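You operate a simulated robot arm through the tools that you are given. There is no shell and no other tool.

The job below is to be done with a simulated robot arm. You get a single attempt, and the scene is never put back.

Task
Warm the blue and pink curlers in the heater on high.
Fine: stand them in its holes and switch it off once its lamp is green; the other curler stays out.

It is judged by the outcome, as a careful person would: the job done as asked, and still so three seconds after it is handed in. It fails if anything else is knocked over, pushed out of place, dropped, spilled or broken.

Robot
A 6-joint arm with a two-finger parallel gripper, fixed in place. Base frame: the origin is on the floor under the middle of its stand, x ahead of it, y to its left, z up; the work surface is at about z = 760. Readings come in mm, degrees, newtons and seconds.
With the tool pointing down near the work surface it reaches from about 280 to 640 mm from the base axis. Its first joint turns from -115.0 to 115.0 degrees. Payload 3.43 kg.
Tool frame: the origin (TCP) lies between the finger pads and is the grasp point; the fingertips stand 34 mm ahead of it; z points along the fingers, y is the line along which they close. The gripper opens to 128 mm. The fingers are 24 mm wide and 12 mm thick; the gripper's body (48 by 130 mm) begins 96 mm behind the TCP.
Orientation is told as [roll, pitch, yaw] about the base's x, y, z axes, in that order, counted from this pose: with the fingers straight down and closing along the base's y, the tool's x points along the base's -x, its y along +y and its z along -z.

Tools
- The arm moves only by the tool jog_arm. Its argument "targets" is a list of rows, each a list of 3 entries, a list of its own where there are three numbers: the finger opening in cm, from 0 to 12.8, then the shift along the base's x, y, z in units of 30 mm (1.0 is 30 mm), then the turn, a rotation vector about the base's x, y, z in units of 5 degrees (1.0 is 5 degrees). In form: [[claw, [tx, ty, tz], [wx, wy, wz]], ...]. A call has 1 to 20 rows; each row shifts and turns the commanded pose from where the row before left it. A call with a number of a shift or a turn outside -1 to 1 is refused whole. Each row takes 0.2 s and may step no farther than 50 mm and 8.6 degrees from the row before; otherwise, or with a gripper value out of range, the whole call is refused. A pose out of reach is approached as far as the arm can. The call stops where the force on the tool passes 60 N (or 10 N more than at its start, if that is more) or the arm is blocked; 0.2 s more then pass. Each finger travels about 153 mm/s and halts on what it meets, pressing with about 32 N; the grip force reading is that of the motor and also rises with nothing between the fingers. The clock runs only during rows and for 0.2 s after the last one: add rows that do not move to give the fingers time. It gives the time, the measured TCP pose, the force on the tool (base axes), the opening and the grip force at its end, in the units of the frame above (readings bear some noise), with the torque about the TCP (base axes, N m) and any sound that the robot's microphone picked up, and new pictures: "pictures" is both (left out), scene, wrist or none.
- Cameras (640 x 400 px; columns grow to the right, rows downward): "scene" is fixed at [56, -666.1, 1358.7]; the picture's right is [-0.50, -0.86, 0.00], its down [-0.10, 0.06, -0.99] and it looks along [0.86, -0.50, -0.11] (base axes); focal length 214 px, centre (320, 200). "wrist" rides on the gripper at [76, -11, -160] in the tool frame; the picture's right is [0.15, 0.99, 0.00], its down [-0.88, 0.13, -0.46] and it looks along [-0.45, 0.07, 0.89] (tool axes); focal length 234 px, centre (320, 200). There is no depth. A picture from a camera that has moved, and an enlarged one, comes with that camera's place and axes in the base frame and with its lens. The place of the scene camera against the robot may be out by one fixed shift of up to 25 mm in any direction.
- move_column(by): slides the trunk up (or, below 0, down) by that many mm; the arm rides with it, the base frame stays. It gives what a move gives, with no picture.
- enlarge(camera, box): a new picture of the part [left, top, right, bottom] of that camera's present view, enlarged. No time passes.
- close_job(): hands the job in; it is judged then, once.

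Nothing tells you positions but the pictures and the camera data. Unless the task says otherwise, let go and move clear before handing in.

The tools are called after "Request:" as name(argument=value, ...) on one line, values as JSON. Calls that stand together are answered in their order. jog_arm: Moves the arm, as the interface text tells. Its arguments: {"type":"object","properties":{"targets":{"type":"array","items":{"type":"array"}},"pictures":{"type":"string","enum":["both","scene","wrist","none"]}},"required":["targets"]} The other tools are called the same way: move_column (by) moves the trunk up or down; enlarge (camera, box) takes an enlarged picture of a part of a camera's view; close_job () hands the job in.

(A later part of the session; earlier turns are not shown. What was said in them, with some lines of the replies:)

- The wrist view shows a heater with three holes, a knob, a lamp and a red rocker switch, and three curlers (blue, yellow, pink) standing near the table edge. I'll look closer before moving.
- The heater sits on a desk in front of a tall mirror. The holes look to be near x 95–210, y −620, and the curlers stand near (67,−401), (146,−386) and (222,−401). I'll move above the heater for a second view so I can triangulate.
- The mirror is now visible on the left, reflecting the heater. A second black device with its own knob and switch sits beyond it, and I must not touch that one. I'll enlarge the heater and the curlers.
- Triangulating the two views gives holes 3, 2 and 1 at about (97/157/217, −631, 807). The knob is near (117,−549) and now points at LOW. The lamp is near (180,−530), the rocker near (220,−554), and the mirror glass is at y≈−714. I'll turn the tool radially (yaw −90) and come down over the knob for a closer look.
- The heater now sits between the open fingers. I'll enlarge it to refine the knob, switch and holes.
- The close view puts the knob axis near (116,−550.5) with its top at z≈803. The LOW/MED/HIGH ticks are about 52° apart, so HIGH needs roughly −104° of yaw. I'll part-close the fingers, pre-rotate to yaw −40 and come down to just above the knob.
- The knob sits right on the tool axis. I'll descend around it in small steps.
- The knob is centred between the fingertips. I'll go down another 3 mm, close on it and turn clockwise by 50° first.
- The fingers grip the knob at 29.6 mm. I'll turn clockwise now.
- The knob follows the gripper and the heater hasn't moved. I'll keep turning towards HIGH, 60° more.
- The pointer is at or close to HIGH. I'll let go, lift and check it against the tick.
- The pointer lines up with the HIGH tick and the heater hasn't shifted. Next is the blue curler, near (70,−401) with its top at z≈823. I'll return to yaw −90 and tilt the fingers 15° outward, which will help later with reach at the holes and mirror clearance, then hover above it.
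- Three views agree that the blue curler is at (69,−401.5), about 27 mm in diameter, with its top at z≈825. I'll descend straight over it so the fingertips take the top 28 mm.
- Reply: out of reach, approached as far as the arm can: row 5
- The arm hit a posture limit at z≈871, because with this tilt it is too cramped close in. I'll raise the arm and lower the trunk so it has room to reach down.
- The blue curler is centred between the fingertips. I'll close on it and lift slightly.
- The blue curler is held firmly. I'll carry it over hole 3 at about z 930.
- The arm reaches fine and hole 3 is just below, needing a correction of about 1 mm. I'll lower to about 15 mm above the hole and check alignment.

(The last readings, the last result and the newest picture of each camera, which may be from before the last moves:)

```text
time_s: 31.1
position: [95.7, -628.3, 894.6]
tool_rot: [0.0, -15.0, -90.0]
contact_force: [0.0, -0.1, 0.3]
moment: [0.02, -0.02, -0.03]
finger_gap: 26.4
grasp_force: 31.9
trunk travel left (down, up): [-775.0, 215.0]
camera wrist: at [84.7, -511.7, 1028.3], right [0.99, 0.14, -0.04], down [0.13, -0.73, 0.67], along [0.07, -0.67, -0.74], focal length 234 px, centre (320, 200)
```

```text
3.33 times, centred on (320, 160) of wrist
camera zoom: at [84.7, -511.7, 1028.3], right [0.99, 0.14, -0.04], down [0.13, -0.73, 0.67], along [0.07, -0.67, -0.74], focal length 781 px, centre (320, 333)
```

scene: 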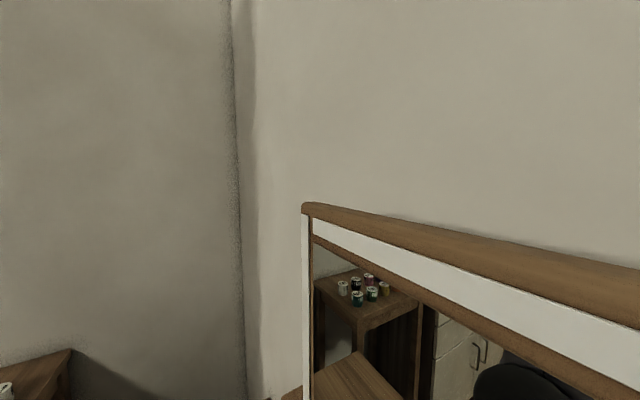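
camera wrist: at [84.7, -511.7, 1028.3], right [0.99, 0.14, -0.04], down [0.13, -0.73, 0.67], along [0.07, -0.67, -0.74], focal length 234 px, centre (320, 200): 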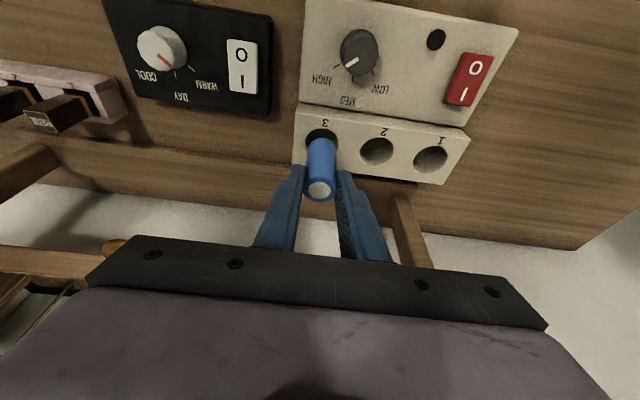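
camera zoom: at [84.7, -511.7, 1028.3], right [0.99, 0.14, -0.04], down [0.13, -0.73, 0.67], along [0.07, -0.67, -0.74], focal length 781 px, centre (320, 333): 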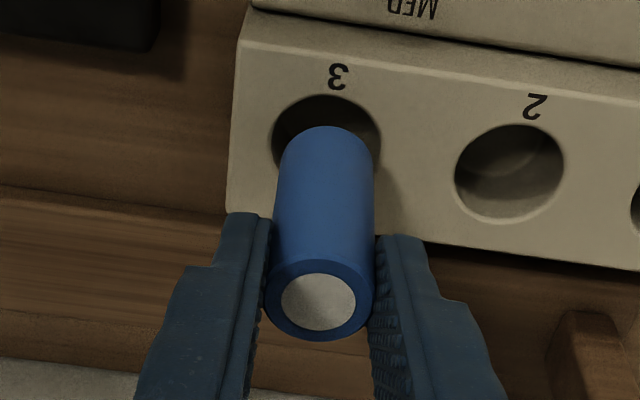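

The curler is centred over hole 3 to within about 1 mm, so I'll lower it in.

Request:
jog_arm(targets=[[0, [0, -0.02, -0.25], [0, 0, 0]], [0, [0, 0, -0.25], [0, 0, 0]], [0, [0, 0, -0.2], [0, 0, 0]], [0, [0, 0, -0.2], [0, 0, 0]], [0, [0, 0, -0.2], [0, 0, 0]], [0, [0, 0, -0.2], [0, 0, 0]], [0, [0, 0, -0.2], [0, 0, 0]], [0, [0, 0, 0], [0, 0, 0]]], pictures="wrist")

Request:
enlarge(camera="wrist", box=[240, 100, 400, 220])

```text
time_s: 32.9
position: [94.2, -629.1, 849.3]
tool_rot: [0.0, -15.0, -90.0]
contact_force: [-0.6, 0.9, 3.6]
moment: [-0.01, -0.01, -0.01]
finger_gap: 26.4
grasp_force: 32.0
trunk travel left (down, up): [-775.0, 215.0]
camera wrist: at [84.1, -512.2, 983.6], right [0.99, 0.14, -0.04], down [0.13, -0.73, 0.67], along [0.07, -0.67, -0.74], focal length 234 px, centre (320, 200)
```

wrist: 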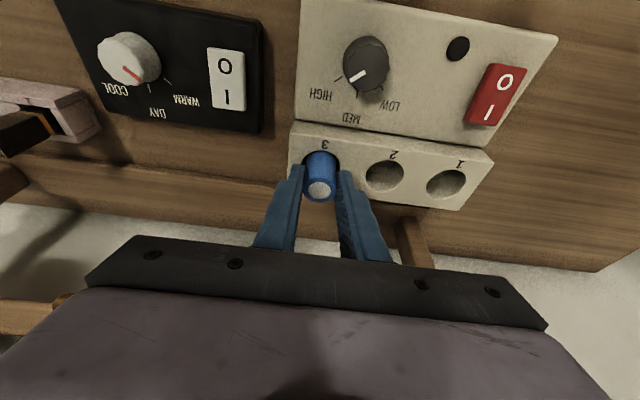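

```text
3.33 times, centred on (320, 160) of wrist
camera zoom: at [84.1, -512.2, 983.6], right [0.99, 0.14, -0.04], down [0.13, -0.73, 0.67], along [0.07, -0.67, -0.74], focal length 781 px, centre (320, 333)
```

zoom: 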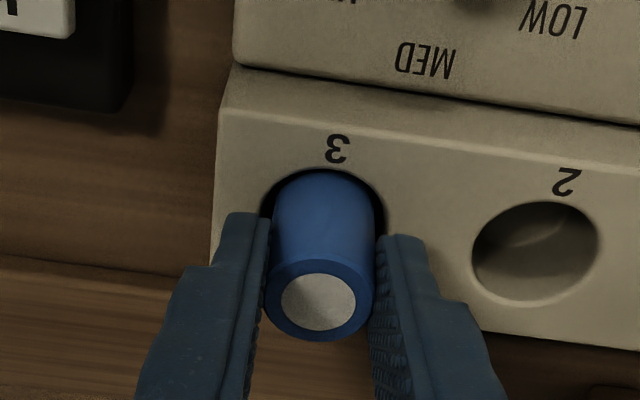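

The curler is about 31 mm into hole 3 with a light 3.6 N upward reaction, so it's basically at the bottom. I'll release it and retreat straight up.

Request:
jog_arm(targets=[[3.2, [0, 0, 0], [0, 0, 0]], [4.6, [0, 0, 0], [0, 0, 0]], [4.6, [0, 0, 0], [0, 0, 0]]], pictures="wrist")

Request:
enlarge(camera="wrist", box=[240, 100, 400, 220])

```text
time_s: 33.7
position: [93.2, -627.7, 848.4]
tool_rot: [0.0, -15.0, -90.0]
contact_force: [-0.4, 1.0, -0.4]
moment: [0.0, 0.02, -0.01]
finger_gap: 45.9
grasp_force: 0.0
trunk travel left (down, up): [-775.0, 215.0]
camera wrist: at [84.1, -512.3, 982.8], right [0.99, 0.14, -0.04], down [0.13, -0.73, 0.67], along [0.07, -0.67, -0.74], focal length 234 px, centre (320, 200)
```

wrist: 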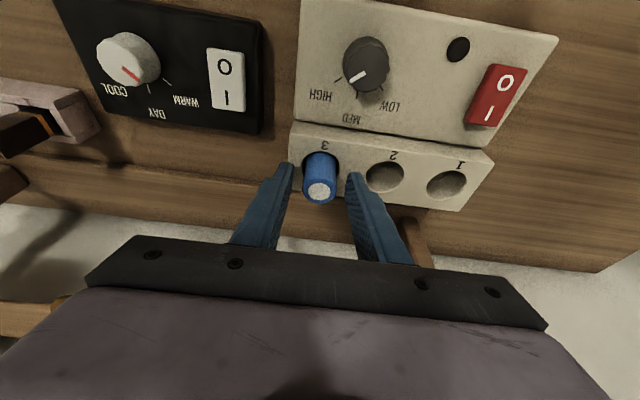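

```text
3.33 times, centred on (320, 160) of wrist
camera zoom: at [84.1, -512.3, 982.8], right [0.99, 0.14, -0.04], down [0.13, -0.73, 0.67], along [0.07, -0.67, -0.74], focal length 781 px, centre (320, 333)
```

zoom: 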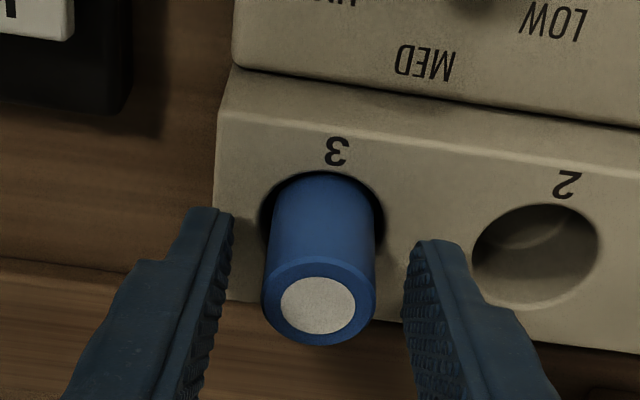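

The blue curler stands in hole 3. I'll go up and across to above the pink curler at about (221,−401).

Request:
jog_arm(targets=[[4.8, [0, 0, 0.4], [0, 0, 0]], [4.8, [0, 0, 0.8], [0, 0, 0]], [4.8, [0, 0, 0.8], [0, 0, 0]], [5.0, [0, 0, 0.8], [0, 0, 0]], [5.0, [0.527, 0.9687, 0], [0, 0, 0]], [5.0, [0.527, 0.9687, 0], [0, 0, 0]], [5.0, [0.527, 0.9687, 0], [0, 0, 0]], [5.0, [0.527, 0.9687, 0], [0, 0, 0]], [5.0, [0.527, 0.9687, 0], [0, 0, 0]], [5.0, [0.527, 0.9687, 0], [0, 0, 0]], [5.0, [0.527, 0.9687, 0], [0, 0, 0]], [5.0, [0.527, 0.9687, 0], [0, 0, 0]], [5.0, [0, 0, 0], [0, 0, 0]]], pictures="wrist")

Request:
enlarge(camera="wrist", box=[200, 80, 440, 230])

```text
time_s: 36.5
position: [219.5, -396.3, 932.6]
tool_rot: [-0.1, -15.1, -90.1]
contact_force: [0.3, -0.6, 0.8]
moment: [0.0, 0.0, -0.04]
finger_gap: 49.9
grasp_force: 0.0
trunk travel left (down, up): [-775.0, 215.0]
camera wrist: at [208.3, -279.7, 1066.7], right [0.99, 0.14, -0.04], down [0.13, -0.73, 0.67], along [0.07, -0.67, -0.74], focal length 234 px, centre (320, 200)
```

wrist: 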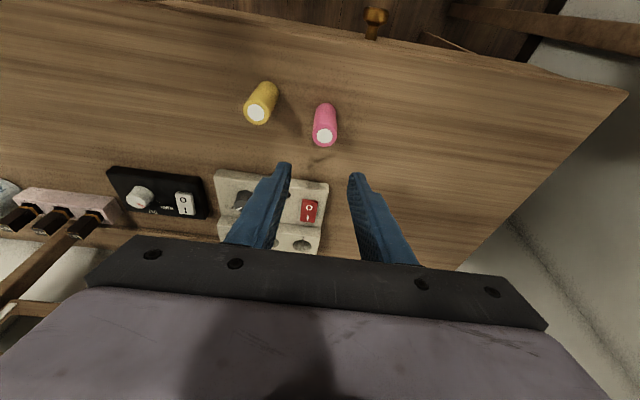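

```text
2.67 times, centred on (320, 155) of wrist
camera zoom: at [208.3, -279.7, 1066.7], right [0.99, 0.14, -0.04], down [0.13, -0.73, 0.67], along [0.07, -0.67, -0.74], focal length 624 px, centre (320, 320)
```

zoom: 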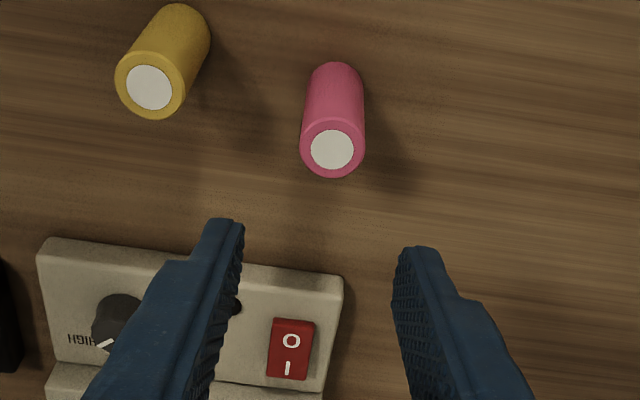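

The pink curler is at about (221.5,−401.4). I'll apply a small correction and descend over it.

Request:
jog_arm(targets=[[5.0, [0.073, -0.067, -0.4], [0, 0, 0]], [5.0, [0, 0, -0.5], [0, 0, 0]], [5.0, [0, 0, -0.5], [0, 0, 0]], [5.0, [0, 0, -0.5], [0, 0, 0]], [5.0, [0, 0, -0.5], [0, 0, 0]], [5.0, [0, 0, -0.5], [0, 0, 0]], [5.0, [0, 0, -0.4], [0, 0, 0]], [5.0, [0, 0, 0], [0, 0, 0]]], pictures="wrist")

Request:
enlarge(camera="wrist", box=[240, 90, 400, 250])

```text
time_s: 38.3
position: [223.7, -398.0, 832.7]
tool_rot: [0.0, -14.9, -90.0]
contact_force: [-0.3, -0.1, 0.2]
moment: [-0.01, 0.01, -0.02]
finger_gap: 50.1
grasp_force: 0.2
trunk travel left (down, up): [-775.0, 215.0]
camera wrist: at [212.7, -282.5, 968.3], right [0.99, 0.14, -0.04], down [0.13, -0.73, 0.67], along [0.07, -0.67, -0.74], focal length 234 px, centre (320, 200)
```

wrist: 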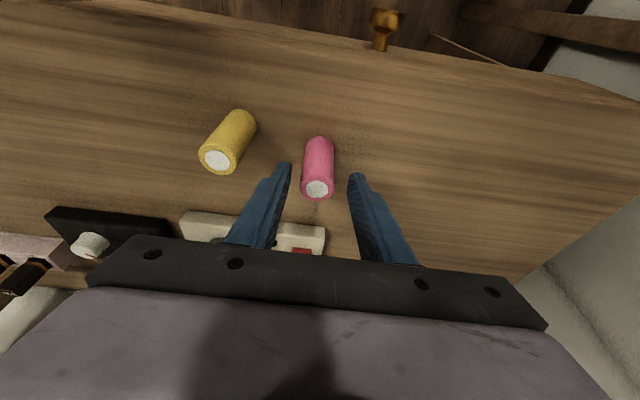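

```text
2.50 times, centred on (320, 170) of wrist
camera zoom: at [212.7, -282.5, 968.3], right [0.99, 0.14, -0.04], down [0.13, -0.73, 0.67], along [0.07, -0.67, -0.74], focal length 585 px, centre (320, 275)
```

zoom: 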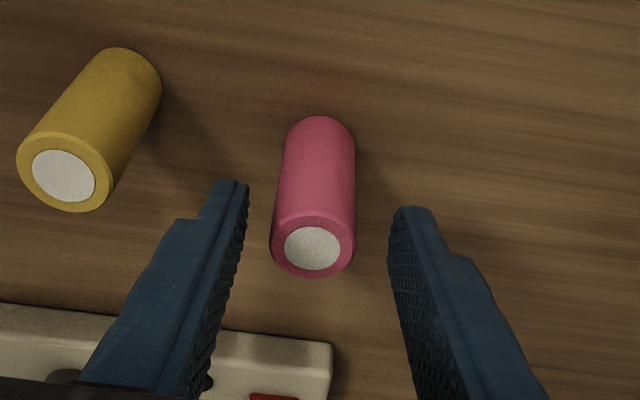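

I overcorrected by about 2 mm in x. I'll undo that and then grip.

Request:
jog_arm(targets=[[5.0, [-0.07, 0.05, 0], [0, 0, 0]], [5.0, [0, 0, 0], [0, 0, 0]], [0, [0, 0, 0], [0, 0, 0]], [0, [0, 0, 0], [0, 0, 0]], [0, [0, 0, 0], [0, 0, 0]], [0, [0, 0, 0], [0, 0, 0]]], pictures="wrist")

Request:
enlarge(camera="wrist", box=[240, 90, 400, 250])

```text
time_s: 39.7
position: [223.2, -397.4, 833.5]
tool_rot: [0.0, -15.1, -90.0]
contact_force: [-1.4, -0.3, -0.1]
moment: [0.03, 0.02, -0.01]
finger_gap: 26.0
grasp_force: 32.1
trunk travel left (down, up): [-775.0, 215.0]
camera wrist: at [210.8, -280.9, 968.2], right [0.99, 0.14, -0.04], down [0.13, -0.73, 0.67], along [0.07, -0.67, -0.74], focal length 234 px, centre (320, 200)
```

wrist: 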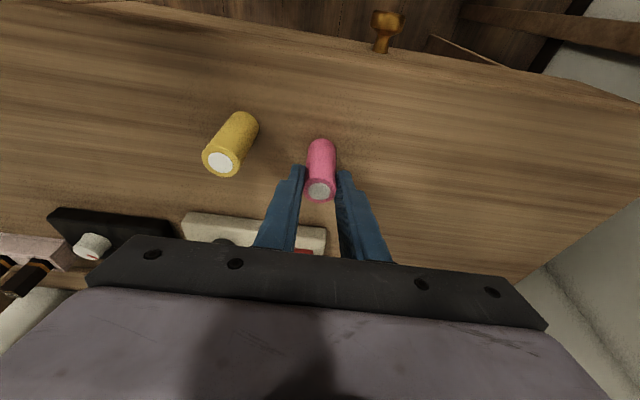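

```text
2.50 times, centred on (320, 170) of wrist
camera zoom: at [210.8, -280.9, 968.2], right [0.99, 0.14, -0.04], down [0.13, -0.73, 0.67], along [0.07, -0.67, -0.74], focal length 585 px, centre (320, 275)
```

zoom: 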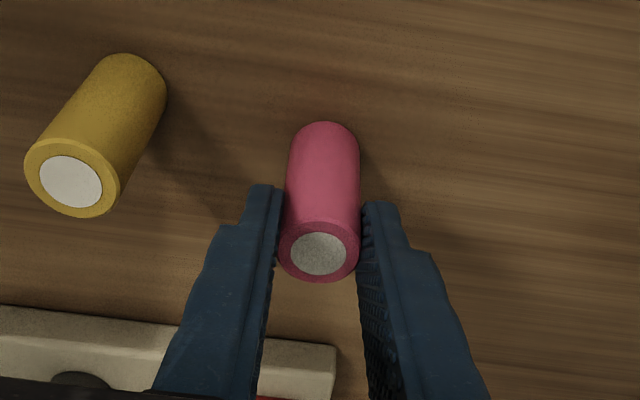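

The pink curler is gripped just as the blue one was. I'll lift it and carry it over hole 2, which is 60 mm in +x from hole 3.

Request:
jog_arm(targets=[[0, [0, 0, 0.3], [0, 0, 0]], [0, [0, 0, 0.5], [0, 0, 0]], [0, [0, 0, 0.8], [0, 0, 0]], [0, [0, 0, 0.8], [0, 0, 0]], [0, [0, 0, 0.8], [0, 0, 0]], [0, [-0.2217, -0.773, 0], [0, 0, 0]], [0, [-0.2217, -0.773, 0], [0, 0, 0]], [0, [-0.2217, -0.773, 0], [0, 0, 0]], [0, [-0.2217, -0.773, 0], [0, 0, 0]], [0, [-0.2217, -0.773, 0], [0, 0, 0]], [0, [-0.2217, -0.773, 0], [0, 0, 0]], [0, [-0.2217, -0.773, 0], [0, 0, 0]], [0, [-0.2217, -0.773, 0], [0, 0, 0]], [0, [-0.2217, -0.773, 0], [0, 0, 0]], [0, [-0.2217, -0.773, 0], [0, 0, 0]], [0, [0, 0, 0], [0, 0, 0]]], pictures="wrist")

Request:
enlarge(camera="wrist", box=[200, 80, 440, 230])

```text
time_s: 43.1
position: [155.7, -628.8, 931.0]
tool_rot: [0.0, -14.9, -90.0]
contact_force: [-0.8, 0.5, -0.3]
moment: [0.0, 0.03, 0.03]
finger_gap: 26.4
grasp_force: 32.2
trunk travel left (down, up): [-775.0, 215.0]
camera wrist: at [145.0, -512.3, 1064.9], right [0.99, 0.14, -0.04], down [0.13, -0.73, 0.67], along [0.07, -0.67, -0.74], focal length 234 px, centre (320, 200)
```

wrist: 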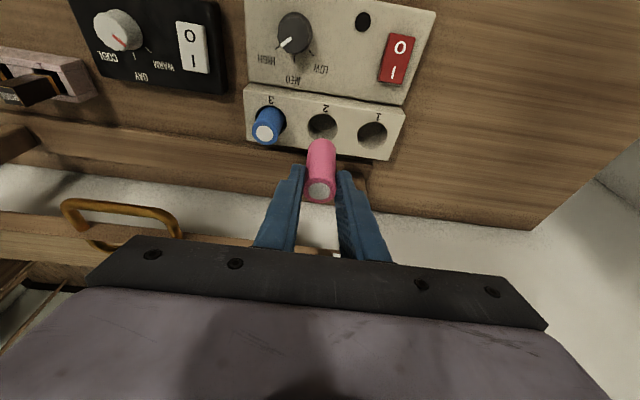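

```text
2.67 times, centred on (320, 155) of wrist
camera zoom: at [145.0, -512.3, 1064.9], right [0.99, 0.14, -0.04], down [0.13, -0.73, 0.67], along [0.07, -0.67, -0.74], focal length 624 px, centre (320, 320)
```

zoom: 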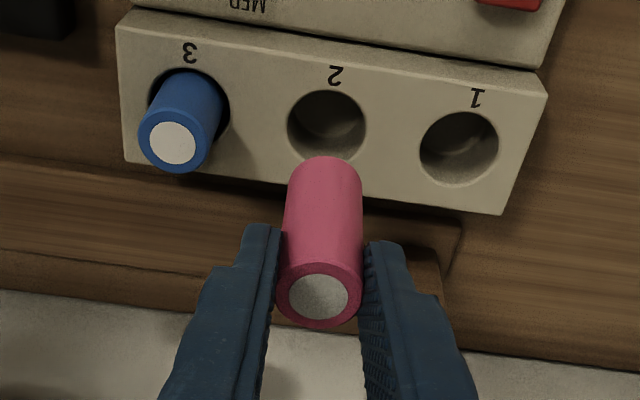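

Hole 2 is lined up. I'll lower to just above it and recheck.

Request:
jog_arm(targets=[[0, [0, -0.03, -0.3], [0, 0, 0]], [0, [0, 0, -0.3], [0, 0, 0]], [0, [0, 0, -0.3], [0, 0, 0]], [0, [0, 0, -0.3], [0, 0, 0]], [0, [0, 0, 0], [0, 0, 0]]], pictures="wrist")

Request:
enlarge(camera="wrist", box=[240, 100, 400, 220])

```text
time_s: 44.3
position: [154.8, -629.3, 893.1]
tool_rot: [0.0, -14.9, -90.0]
contact_force: [-0.1, 0.2, -0.4]
moment: [0.03, 0.01, -0.02]
finger_gap: 26.2
grasp_force: 31.7
trunk travel left (down, up): [-775.0, 215.0]
camera wrist: at [143.9, -513.6, 1028.1], right [0.99, 0.14, -0.04], down [0.13, -0.73, 0.67], along [0.07, -0.67, -0.74], focal length 234 px, centre (320, 200)
```

wrist: 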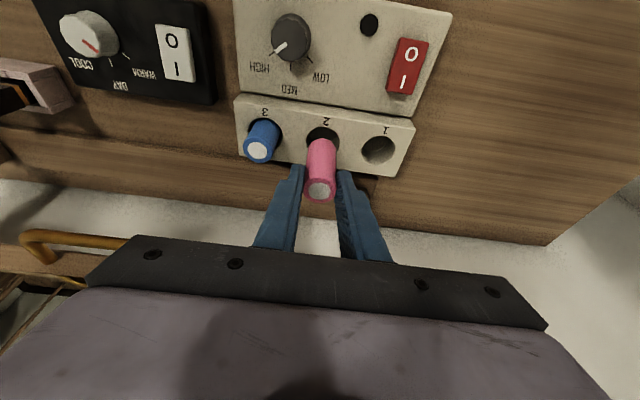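

```text
3.33 times, centred on (320, 160) of wrist
camera zoom: at [143.9, -513.6, 1028.1], right [0.99, 0.14, -0.04], down [0.13, -0.73, 0.67], along [0.07, -0.67, -0.74], focal length 781 px, centre (320, 333)
```

zoom: 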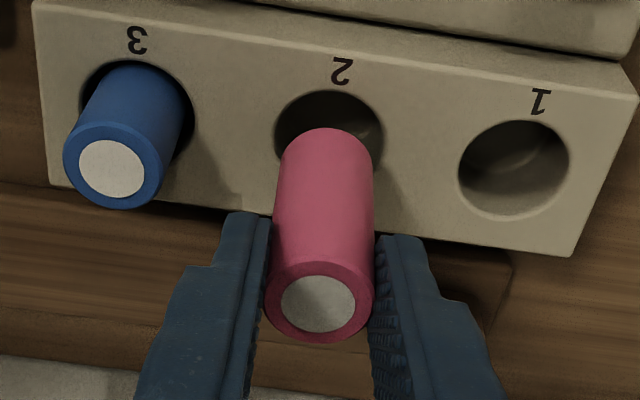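

The hole sits about 1 mm in +x and 1.5 mm in +y from the tool line. I'll correct for that and insert.

Request:
jog_arm(targets=[[0, [0.025, 0.05, 0], [0, 0, 0]], [0, [0, 0, -0.25], [0, 0, 0]], [0, [0, 0, -0.25], [0, 0, 0]], [0, [0, 0, -0.2], [0, 0, 0]], [0, [0, 0, -0.2], [0, 0, 0]], [0, [0, 0, -0.2], [0, 0, 0]], [0, [0, 0, -0.2], [0, 0, 0]], [0, [0, 0, -0.2], [0, 0, 0]], [0, [0, 0, 0], [0, 0, 0]]], pictures="wrist")

Request:
enlarge(camera="wrist", box=[240, 100, 400, 220])

```text
time_s: 46.3
position: [154.9, -629.3, 849.2]
tool_rot: [0.0, -15.1, -90.0]
contact_force: [-0.4, -0.8, 3.8]
moment: [0.02, 0.05, -0.02]
finger_gap: 26.6
grasp_force: 31.2
trunk travel left (down, up): [-775.0, 215.0]
camera wrist: at [144.8, -512.7, 983.5], right [0.99, 0.14, -0.04], down [0.13, -0.73, 0.67], along [0.07, -0.67, -0.74], focal length 234 px, centre (320, 200)
```

wrist: 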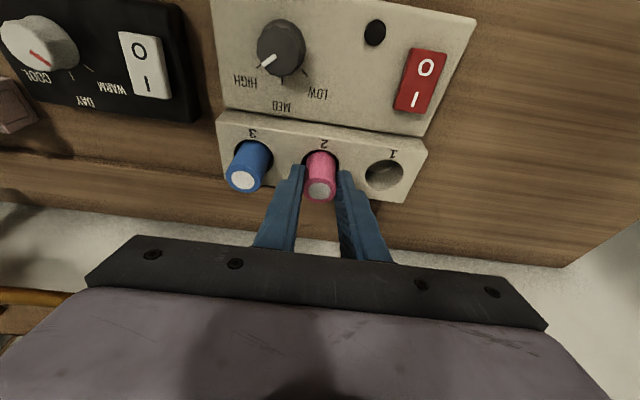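

```text
3.33 times, centred on (320, 160) of wrist
camera zoom: at [144.8, -512.7, 983.5], right [0.99, 0.14, -0.04], down [0.13, -0.73, 0.67], along [0.07, -0.67, -0.74], focal length 781 px, centre (320, 333)
```

zoom: 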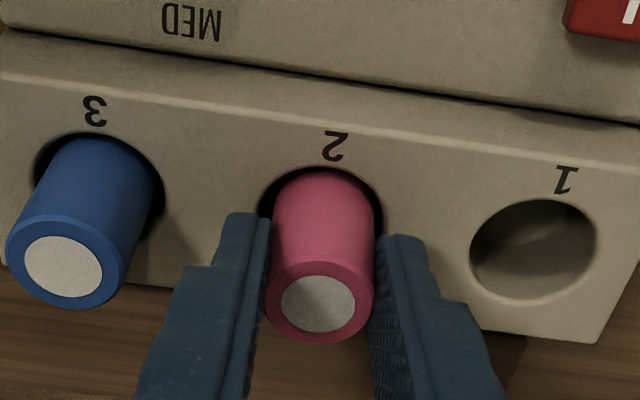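

The pink curler is in hole 2 with the same light bottom contact. I'll release with a narrow opening, since blue is the neighbour, and lift straight up.

Request:
jog_arm(targets=[[3.2, [0, 0, 0], [0, 0, 0]], [3.6, [0, 0, 0], [0, 0, 0]], [3.6, [0, 0, 0], [0, 0, 0]], [3.6, [0, 0, 0.3], [0, 0, 0]], [3.6, [0, 0, 0.6], [0, 0, 0]], [3.6, [0, 0, 0.8], [0, 0, 0]], [3.6, [0, 0, 0.8], [0, 0, 0]], [3.6, [0, 0, 0], [0, 0, 0]]], pictures="wrist")

Request:
enlarge(camera="wrist", box=[200, 0, 460, 220])

```text
time_s: 48.1
position: [155.2, -627.7, 922.9]
tool_rot: [0.0, -15.1, -89.9]
contact_force: [-0.7, -0.4, 0.9]
moment: [0.02, 0.01, 0.0]
finger_gap: 35.8
grasp_force: 0.1
trunk travel left (down, up): [-775.0, 215.0]
camera wrist: at [144.4, -511.4, 1057.7], right [0.99, 0.14, -0.04], down [0.13, -0.73, 0.67], along [0.07, -0.67, -0.74], focal length 234 px, centre (320, 200)
```

wrist: 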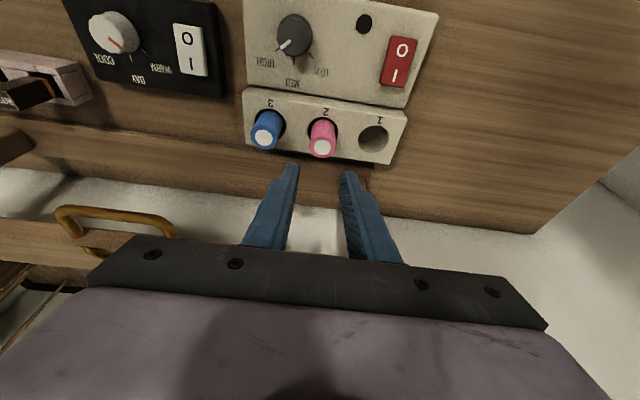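

```text
1.82 times, centred on (330, 110) of wrist
camera zoom: at [144.4, -511.4, 1057.7], right [0.99, 0.14, -0.04], down [0.13, -0.73, 0.67], along [0.07, -0.67, -0.74], focal length 426 px, centre (302, 364)
```

zoom: 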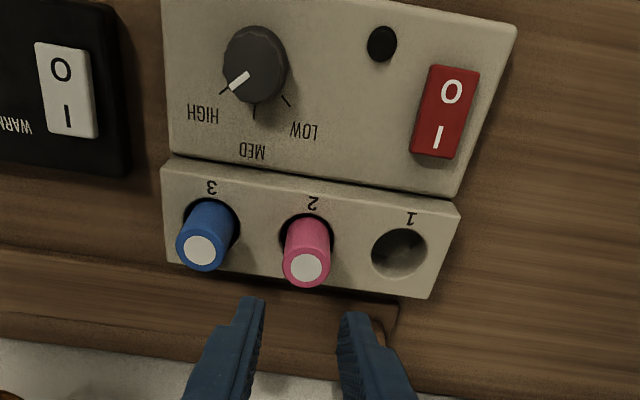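

Both curlers stand in holes 3 and 2, and the knob points to HIGH. Next is the red rocker, which spans y≈−535 to −578 at x≈219.5 with "I" on the far side. I'll close the fingers and hover above the I end.

Request:
jog_arm(targets=[[3.6, [0.713, 0.581, 0], [0, 0, 0]], [0, [0.713, 0.581, 0], [0, 0, 0]], [0, [0.713, 0.581, 0], [0, 0, 0]], [0, [0, 0, -0.5], [0, 0, 0]], [0, [0, 0, -0.5], [0, 0, 0]], [0, [0, 0, -0.5], [0, 0, 0]], [0, [0, 0, -0.5], [0, 0, 0]], [0, [0, 0, 0], [0, 0, 0]]], pictures="wrist")

Request:
enlarge(camera="wrist", box=[220, 60, 420, 220])

```text
time_s: 49.9
position: [220.1, -576.0, 863.6]
tool_rot: [0.1, -15.0, -90.1]
contact_force: [0.4, 1.0, -0.2]
moment: [0.03, 0.05, -0.03]
finger_gap: 0.0
grasp_force: 32.4
trunk travel left (down, up): [-775.0, 215.0]
camera wrist: at [209.5, -460.2, 998.6], right [0.99, 0.14, -0.04], down [0.13, -0.73, 0.67], along [0.07, -0.67, -0.74], focal length 234 px, centre (320, 200)
```

wrist: 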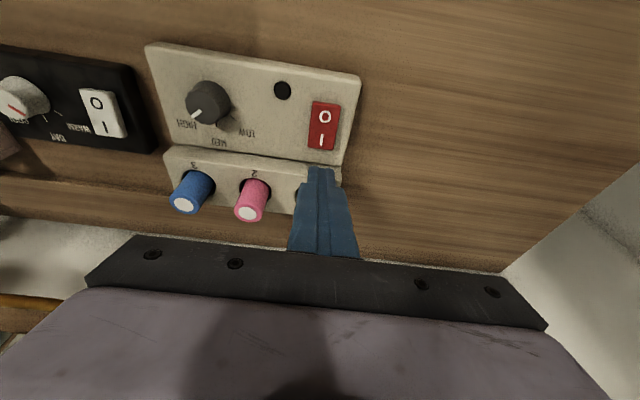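

```text
2.50 times, centred on (320, 140) of wrist
camera zoom: at [209.5, -460.2, 998.6], right [0.99, 0.14, -0.04], down [0.13, -0.73, 0.67], along [0.07, -0.67, -0.74], focal length 585 px, centre (320, 350)
```

zoom: 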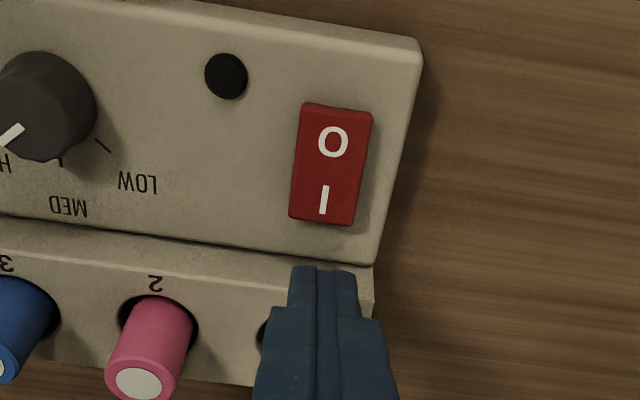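

I'm aligned with the I end. I'll shift 3 mm towards the pivot for solid contact and come down to just above it.

Request:
jog_arm(targets=[[0, [-0.03, 0.1, -0.3], [0, 0, 0]], [0, [0, 0, -0.3], [0, 0, 0]], [0, [0, 0, -0.2], [0, 0, 0]], [0, [0, 0, 0], [0, 0, 0]]], pictures="wrist")

Request:
enlarge(camera="wrist", box=[240, 90, 400, 210])

```text
time_s: 50.9
position: [218.2, -573.2, 840.5]
tool_rot: [0.0, -14.9, -90.0]
contact_force: [-0.2, 0.5, 0.0]
moment: [0.01, 0.02, 0.0]
finger_gap: 0.1
grasp_force: 32.2
trunk travel left (down, up): [-775.0, 215.0]
camera wrist: at [208.1, -457.2, 974.3], right [0.99, 0.14, -0.04], down [0.13, -0.73, 0.67], along [0.07, -0.67, -0.74], focal length 234 px, centre (320, 200)
```

wrist: 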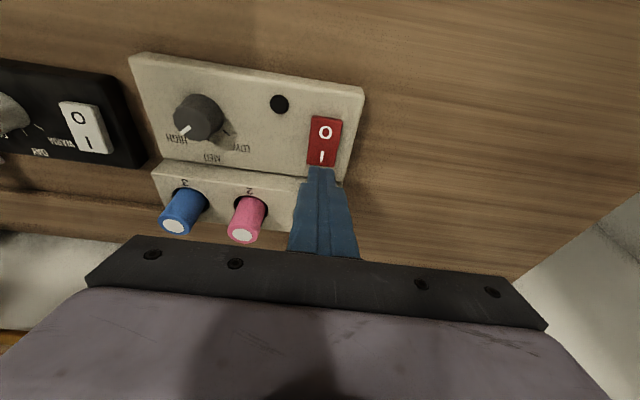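

```text
3.33 times, centred on (320, 150) of wrist
camera zoom: at [208.1, -457.2, 974.3], right [0.99, 0.14, -0.04], down [0.13, -0.73, 0.67], along [0.07, -0.67, -0.74], focal length 781 px, centre (320, 367)
```

zoom: 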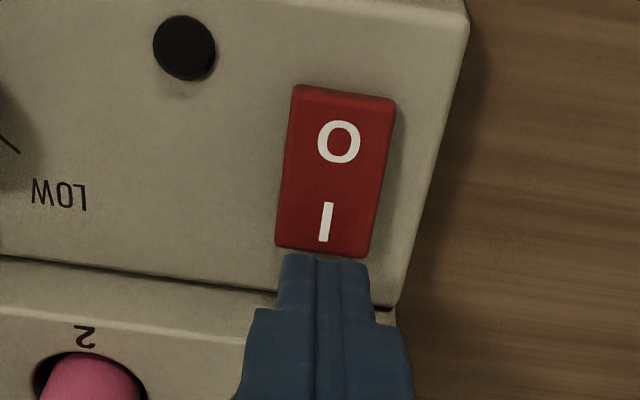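

Request:
jog_arm(targets=[[0, [0, 0, -0.07], [0, 0, 0]], [0, [0, 0, -0.07], [0, 0, 0]], [0, [0, 0, -0.07], [0, 0, 0]], [0, [0, 0, -0.05], [0, 0, 0]], [0, [0, 0, 0], [0, 0, 0]]], pictures="wrist")

Request:
enlarge(camera="wrist", box=[240, 90, 400, 210])

```text
time_s: 52.1
position: [218.9, -573.3, 832.3]
tool_rot: [0.0, -15.0, -90.0]
contact_force: [0.3, 0.1, 1.5]
moment: [0.01, 0.02, -0.03]
finger_gap: 0.0
grasp_force: 31.7
trunk travel left (down, up): [-775.0, 215.0]
camera wrist: at [208.5, -457.1, 966.7], right [0.99, 0.14, -0.04], down [0.13, -0.73, 0.67], along [0.07, -0.67, -0.74], focal length 234 px, centre (320, 200)
```

wrist: 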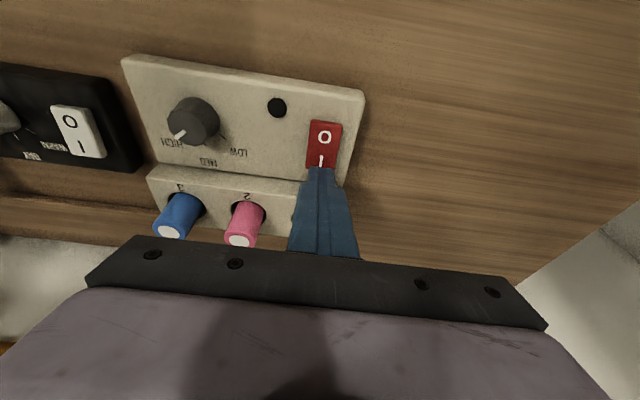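

```text
3.33 times, centred on (320, 150) of wrist
camera zoom: at [208.5, -457.1, 966.7], right [0.99, 0.14, -0.04], down [0.13, -0.73, 0.67], along [0.07, -0.67, -0.74], focal length 781 px, centre (320, 367)
```

zoom: 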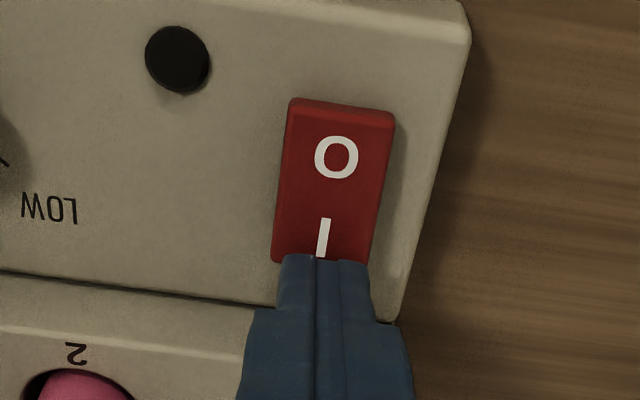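

Request:
jog_arm(targets=[[0, [0, 0, -0.05], [0, 0, 0]], [0, [0, 0, -0.05], [0, 0, 0]], [0, [0, 0, 0], [0, 0, 0]]], pictures="wrist")

Request:
enlarge(camera="wrist", box=[240, 90, 400, 210])

```text
time_s: 52.9
position: [219.4, -572.4, 829.7]
tool_rot: [-0.1, -15.1, -90.0]
contact_force: [0.3, 0.9, 3.4]
moment: [0.01, -0.05, 0.0]
finger_gap: 0.0
grasp_force: 31.8
trunk travel left (down, up): [-775.0, 215.0]
camera wrist: at [208.0, -456.6, 963.6], right [0.99, 0.14, -0.04], down [0.13, -0.73, 0.67], along [0.07, -0.67, -0.74], focal length 234 px, centre (320, 200)
```

wrist: 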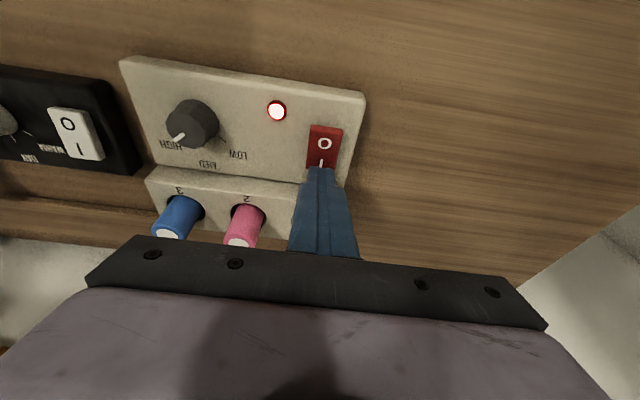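

```text
3.33 times, centred on (320, 150) of wrist
camera zoom: at [208.0, -456.6, 963.6], right [0.99, 0.14, -0.04], down [0.13, -0.73, 0.67], along [0.07, -0.67, -0.74], focal length 781 px, centre (320, 367)
```

zoom: 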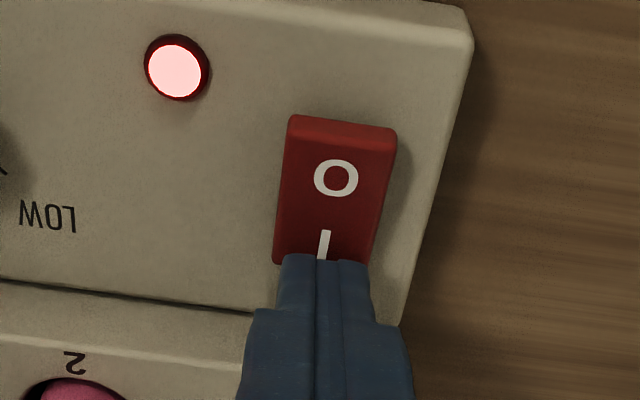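

The lamp came on red, so the heater is running. I'll lift, hover above the O end and wait for green.

Request:
jog_arm(targets=[[0, [0, 0, 0.4], [0, 0, 0]], [0, [0, 0, 0.4], [0, 0, 0]], [0, [0, 0.45, 0], [0, 0, 0]], [0, [0, 0.45, 0], [0, 0, 0]], [0, [0, 0, 0], [0, 0, 0]]], pictures="wrist")

Request:
enlarge(camera="wrist", box=[200, 90, 400, 230])

```text
time_s: 54.1
position: [218.8, -545.2, 853.4]
tool_rot: [0.0, -15.0, -90.1]
contact_force: [-0.3, 0.8, 0.5]
moment: [0.0, -0.01, -0.01]
finger_gap: 0.0
grasp_force: 32.0
trunk travel left (down, up): [-775.0, 215.0]
camera wrist: at [208.3, -429.5, 987.6], right [0.99, 0.14, -0.04], down [0.13, -0.73, 0.67], along [0.07, -0.67, -0.74], focal length 234 px, centre (320, 200)
```

wrist: 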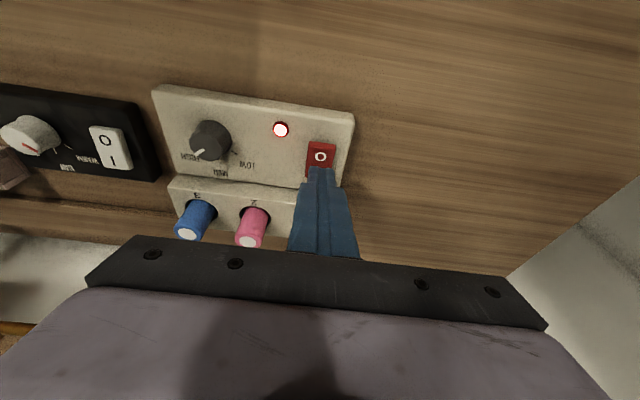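

```text
2.86 times, centred on (300, 160) of wrist
camera zoom: at [208.3, -429.5, 987.6], right [0.99, 0.14, -0.04], down [0.13, -0.73, 0.67], along [0.07, -0.67, -0.74], focal length 669 px, centre (377, 314)
```

zoom: 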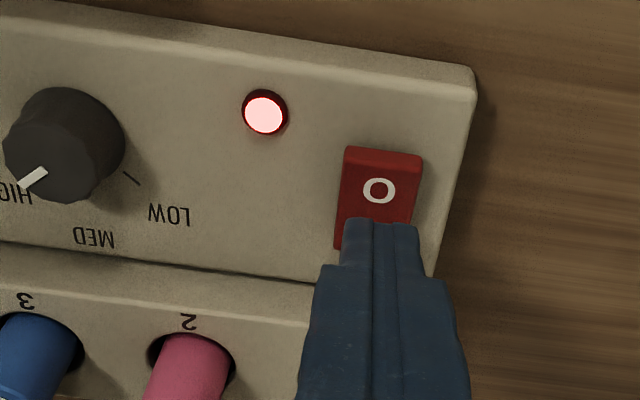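

The lamp stays red with the rocker latched on. I'll wait in place.

Request:
jog_arm(targets=[[0, [0, 0, 0], [0, 0, 0]], [0, [0, 0, 0], [0, 0, 0]], [0, [0, 0, 0], [0, 0, 0]], [0, [0, 0, 0], [0, 0, 0]], [0, [0, 0, 0], [0, 0, 0]], [0, [0, 0, 0], [0, 0, 0]], [0, [0, 0, 0], [0, 0, 0]], [0, [0, 0, 0], [0, 0, 0]], [0, [0, 0, 0], [0, 0, 0]], [0, [0, 0, 0], [0, 0, 0]], [0, [0, 0, 0], [0, 0, 0]], [0, [0, 0, 0], [0, 0, 0]], [0, [0, 0, 0], [0, 0, 0]], [0, [0, 0, 0], [0, 0, 0]], [0, [0, 0, 0], [0, 0, 0]], [0, [0, 0, 0], [0, 0, 0]], [0, [0, 0, 0], [0, 0, 0]], [0, [0, 0, 0], [0, 0, 0]], [0, [0, 0, 0], [0, 0, 0]], [0, [0, 0, 0], [0, 0, 0]]], pictures="wrist")

```text
time_s: 58.3
position: [218.0, -544.5, 852.4]
tool_rot: [0.1, -15.1, -90.0]
contact_force: [0.0, -0.9, 0.1]
moment: [0.01, 0.02, -0.01]
finger_gap: 0.0
grasp_force: 31.5
trunk travel left (down, up): [-775.0, 215.0]
camera wrist: at [208.1, -429.6, 987.5], right [0.99, 0.14, -0.04], down [0.13, -0.73, 0.67], along [0.07, -0.67, -0.74], focal length 234 px, centre (320, 200)
```

wrist: 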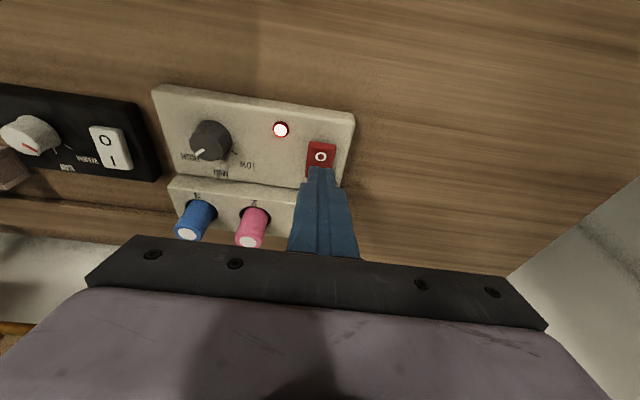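

The lamp is still red, so I'll keep waiting.

Request:
jog_arm(targets=[[0, [0, 0, 0], [0, 0, 0]], [0, [0, 0, 0], [0, 0, 0]], [0, [0, 0, 0], [0, 0, 0]], [0, [0, 0, 0], [0, 0, 0]], [0, [0, 0, 0], [0, 0, 0]], [0, [0, 0, 0], [0, 0, 0]], [0, [0, 0, 0], [0, 0, 0]], [0, [0, 0, 0], [0, 0, 0]], [0, [0, 0, 0], [0, 0, 0]], [0, [0, 0, 0], [0, 0, 0]], [0, [0, 0, 0], [0, 0, 0]], [0, [0, 0, 0], [0, 0, 0]], [0, [0, 0, 0], [0, 0, 0]], [0, [0, 0, 0], [0, 0, 0]], [0, [0, 0, 0], [0, 0, 0]], [0, [0, 0, 0], [0, 0, 0]], [0, [0, 0, 0], [0, 0, 0]], [0, [0, 0, 0], [0, 0, 0]], [0, [0, 0, 0], [0, 0, 0]], [0, [0, 0, 0], [0, 0, 0]]], pictures="wrist")

```text
time_s: 62.5
position: [220.4, -544.8, 853.2]
tool_rot: [-0.1, -15.0, -89.9]
contact_force: [0.9, -0.7, 0.4]
moment: [-0.02, 0.0, -0.04]
finger_gap: 0.1
grasp_force: 32.2
trunk travel left (down, up): [-775.0, 215.0]
camera wrist: at [208.1, -429.6, 987.5], right [0.99, 0.14, -0.04], down [0.13, -0.73, 0.67], along [0.07, -0.67, -0.74], focal length 234 px, centre (320, 200)
```

wrist: 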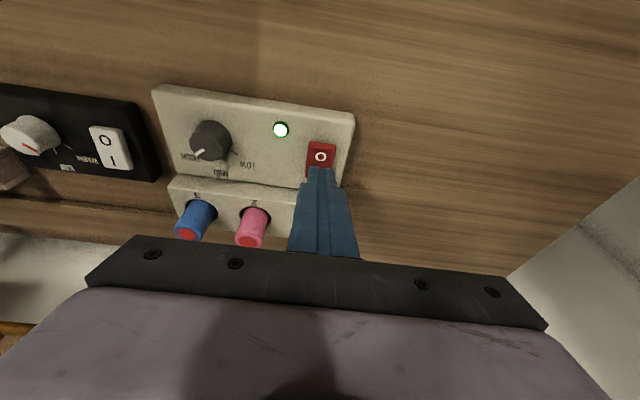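

The lamp is green and the curlers' tops have changed colour. I'll press O now.

Request:
jog_arm(targets=[[0, [0, 0.05, -0.3], [0, 0, 0]], [0, [0, 0, -0.25], [0, 0, 0]], [0, [0, 0, -0.07], [0, 0, 0]], [0, [0, 0, -0.07], [0, 0, 0]], [0, [0, 0, -0.06], [0, 0, 0]], [0, [0, 0, 0], [0, 0, 0]]], pictures="wrist")

Request:
enlarge(camera="wrist", box=[200, 90, 400, 230])

```text
time_s: 63.9
position: [219.2, -543.8, 830.7]
tool_rot: [0.0, -14.9, -90.0]
contact_force: [-0.4, 0.2, -0.6]
moment: [-0.03, -0.03, 0.01]
finger_gap: 0.0
grasp_force: 31.5
trunk travel left (down, up): [-775.0, 215.0]
camera wrist: at [208.3, -428.6, 964.8], right [0.99, 0.14, -0.04], down [0.13, -0.73, 0.67], along [0.07, -0.67, -0.74], focal length 234 px, centre (320, 200)
```

wrist: 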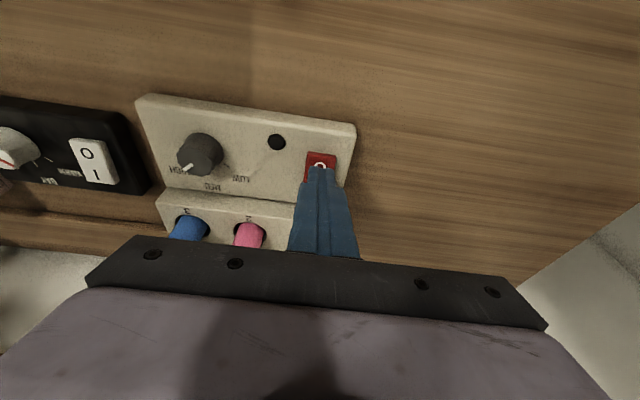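

```text
2.86 times, centred on (300, 160) of wrist
camera zoom: at [208.3, -428.6, 964.8], right [0.99, 0.14, -0.04], down [0.13, -0.73, 0.67], along [0.07, -0.67, -0.74], focal length 669 px, centre (377, 314)
```

zoom: 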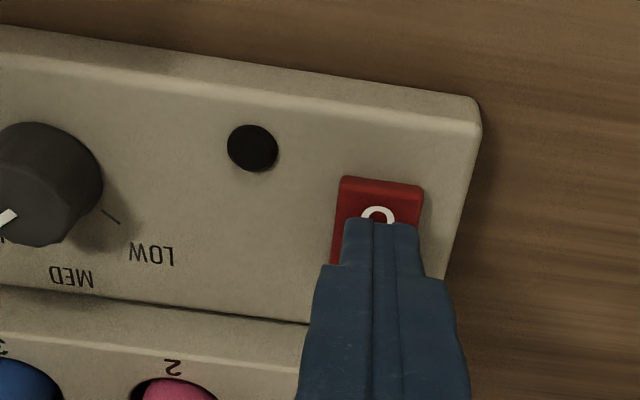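

The lamp is off, so the heater is switched off. I'll retreat upwards and inspect the result.

Request:
jog_arm(targets=[[0, [0, 0, 0.5], [0, 0, 0]], [0, [0, 0, 0.9], [0, 0, 0]], [0, [0, 0, 0.9], [0, 0, 0]], [0, [0, 0.3, 0.9], [0, 0, 0]], [0, [-0.5, 0.8, 0.8], [0, 0, 0]], [0, [-0.5, 0.8, 0.5], [0, 0, 0]], [0, [-0.5, 0.8, 0], [0, 0, 0]], [0, [-0.3, 0.5, 0], [0, 0, 0]], [0, [0, 0, 0], [0, 0, 0]]], pictures="both")

Request:
enlarge(camera="wrist", box=[200, 60, 440, 240])

```text
time_s: 65.9
position: [162.5, -447.5, 964.5]
tool_rot: [0.0, -15.0, -90.0]
contact_force: [-0.1, -0.8, -0.4]
moment: [0.0, 0.02, -0.01]
finger_gap: 0.1
grasp_force: 32.1
trunk travel left (down, up): [-775.0, 215.0]
camera wrist: at [152.6, -332.4, 1099.6], right [0.99, 0.14, -0.04], down [0.13, -0.73, 0.67], along [0.07, -0.67, -0.74], focal length 234 px, centre (320, 200)
```

scene: 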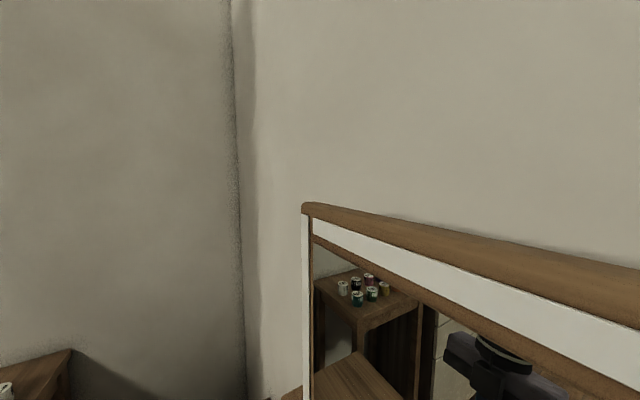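
wrist: 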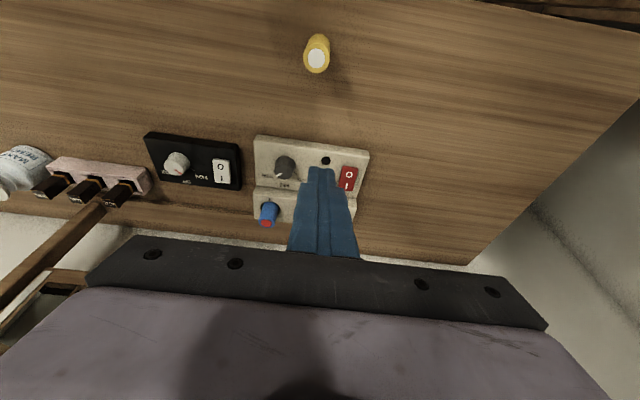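

```text
2.22 times, centred on (320, 150) of wrist
camera zoom: at [152.6, -332.4, 1099.6], right [0.99, 0.14, -0.04], down [0.13, -0.73, 0.67], along [0.07, -0.67, -0.74], focal length 520 px, centre (320, 311)
```

zoom: 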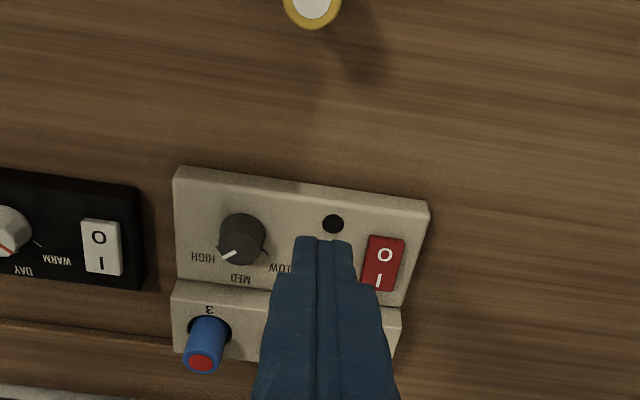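

The lamp is off, blue is in hole 3 and yellow stands untouched. I'll open the fingers to see pink as a final check.

Request:
jog_arm(targets=[[8.0, [0, 0, 0.3], [0, 0, 0]], [8.0, [0, 0, 0.3], [0, 0, 0]], [8.0, [0, 0, 0], [0, 0, 0]]], pictures="wrist")

Request:
enlarge(camera="wrist", box=[200, 60, 440, 240])

```text
time_s: 66.7
position: [163.8, -448.2, 982.5]
tool_rot: [0.0, -15.1, -90.0]
contact_force: [0.4, 0.3, 0.8]
moment: [0.01, 0.04, 0.0]
finger_gap: 80.0
grasp_force: 0.0
trunk travel left (down, up): [-775.0, 215.0]
camera wrist: at [152.9, -332.7, 1118.3], right [0.99, 0.14, -0.04], down [0.13, -0.73, 0.67], along [0.07, -0.67, -0.74], focal length 234 px, centre (320, 200)
```

wrist: 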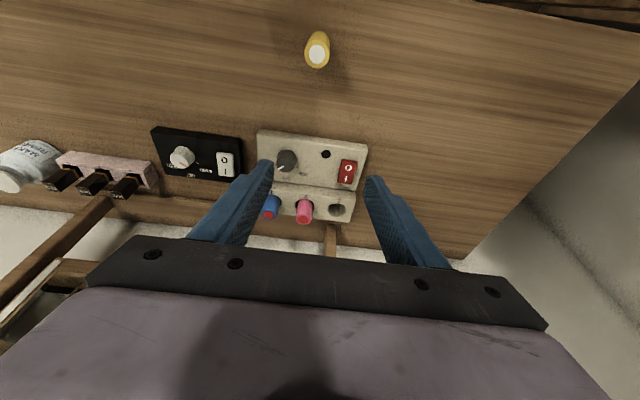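

```text
2.22 times, centred on (320, 150) of wrist
camera zoom: at [152.9, -332.7, 1118.3], right [0.99, 0.14, -0.04], down [0.13, -0.73, 0.67], along [0.07, -0.67, -0.74], focal length 520 px, centre (320, 311)
```

zoom: 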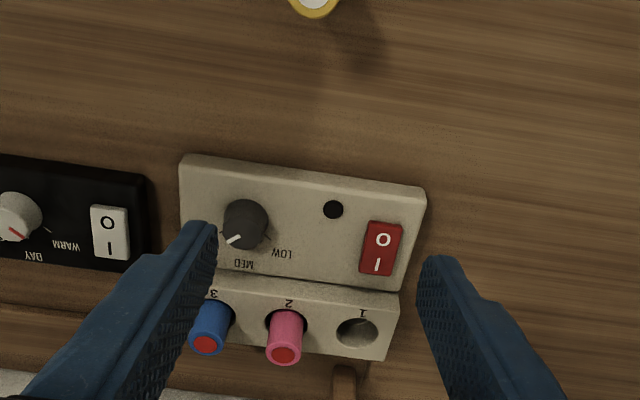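

Both curlers stand in the heater with their heat marks red, the knob is on HIGH, and the heater is off with its lamp dark. Yellow stands untouched on the desk and the arm is clear, so I'm handing in.

Request:
close_job()

```text
The job is handed in.
```

The blue and pink curlers are warmed and standing in the heater, blue in hole 3 and pink in hole 2. I set the knob to HIGH and switched the heater on. About nine seconds later its lamp was green, so I switched it off. The lamp is now dark.

The white tops of both curlers turned red while they heated. The yellow curler is still standing where it was on the desk. I saw nothing else knocked or moved, and the arm was clear when I handed in.
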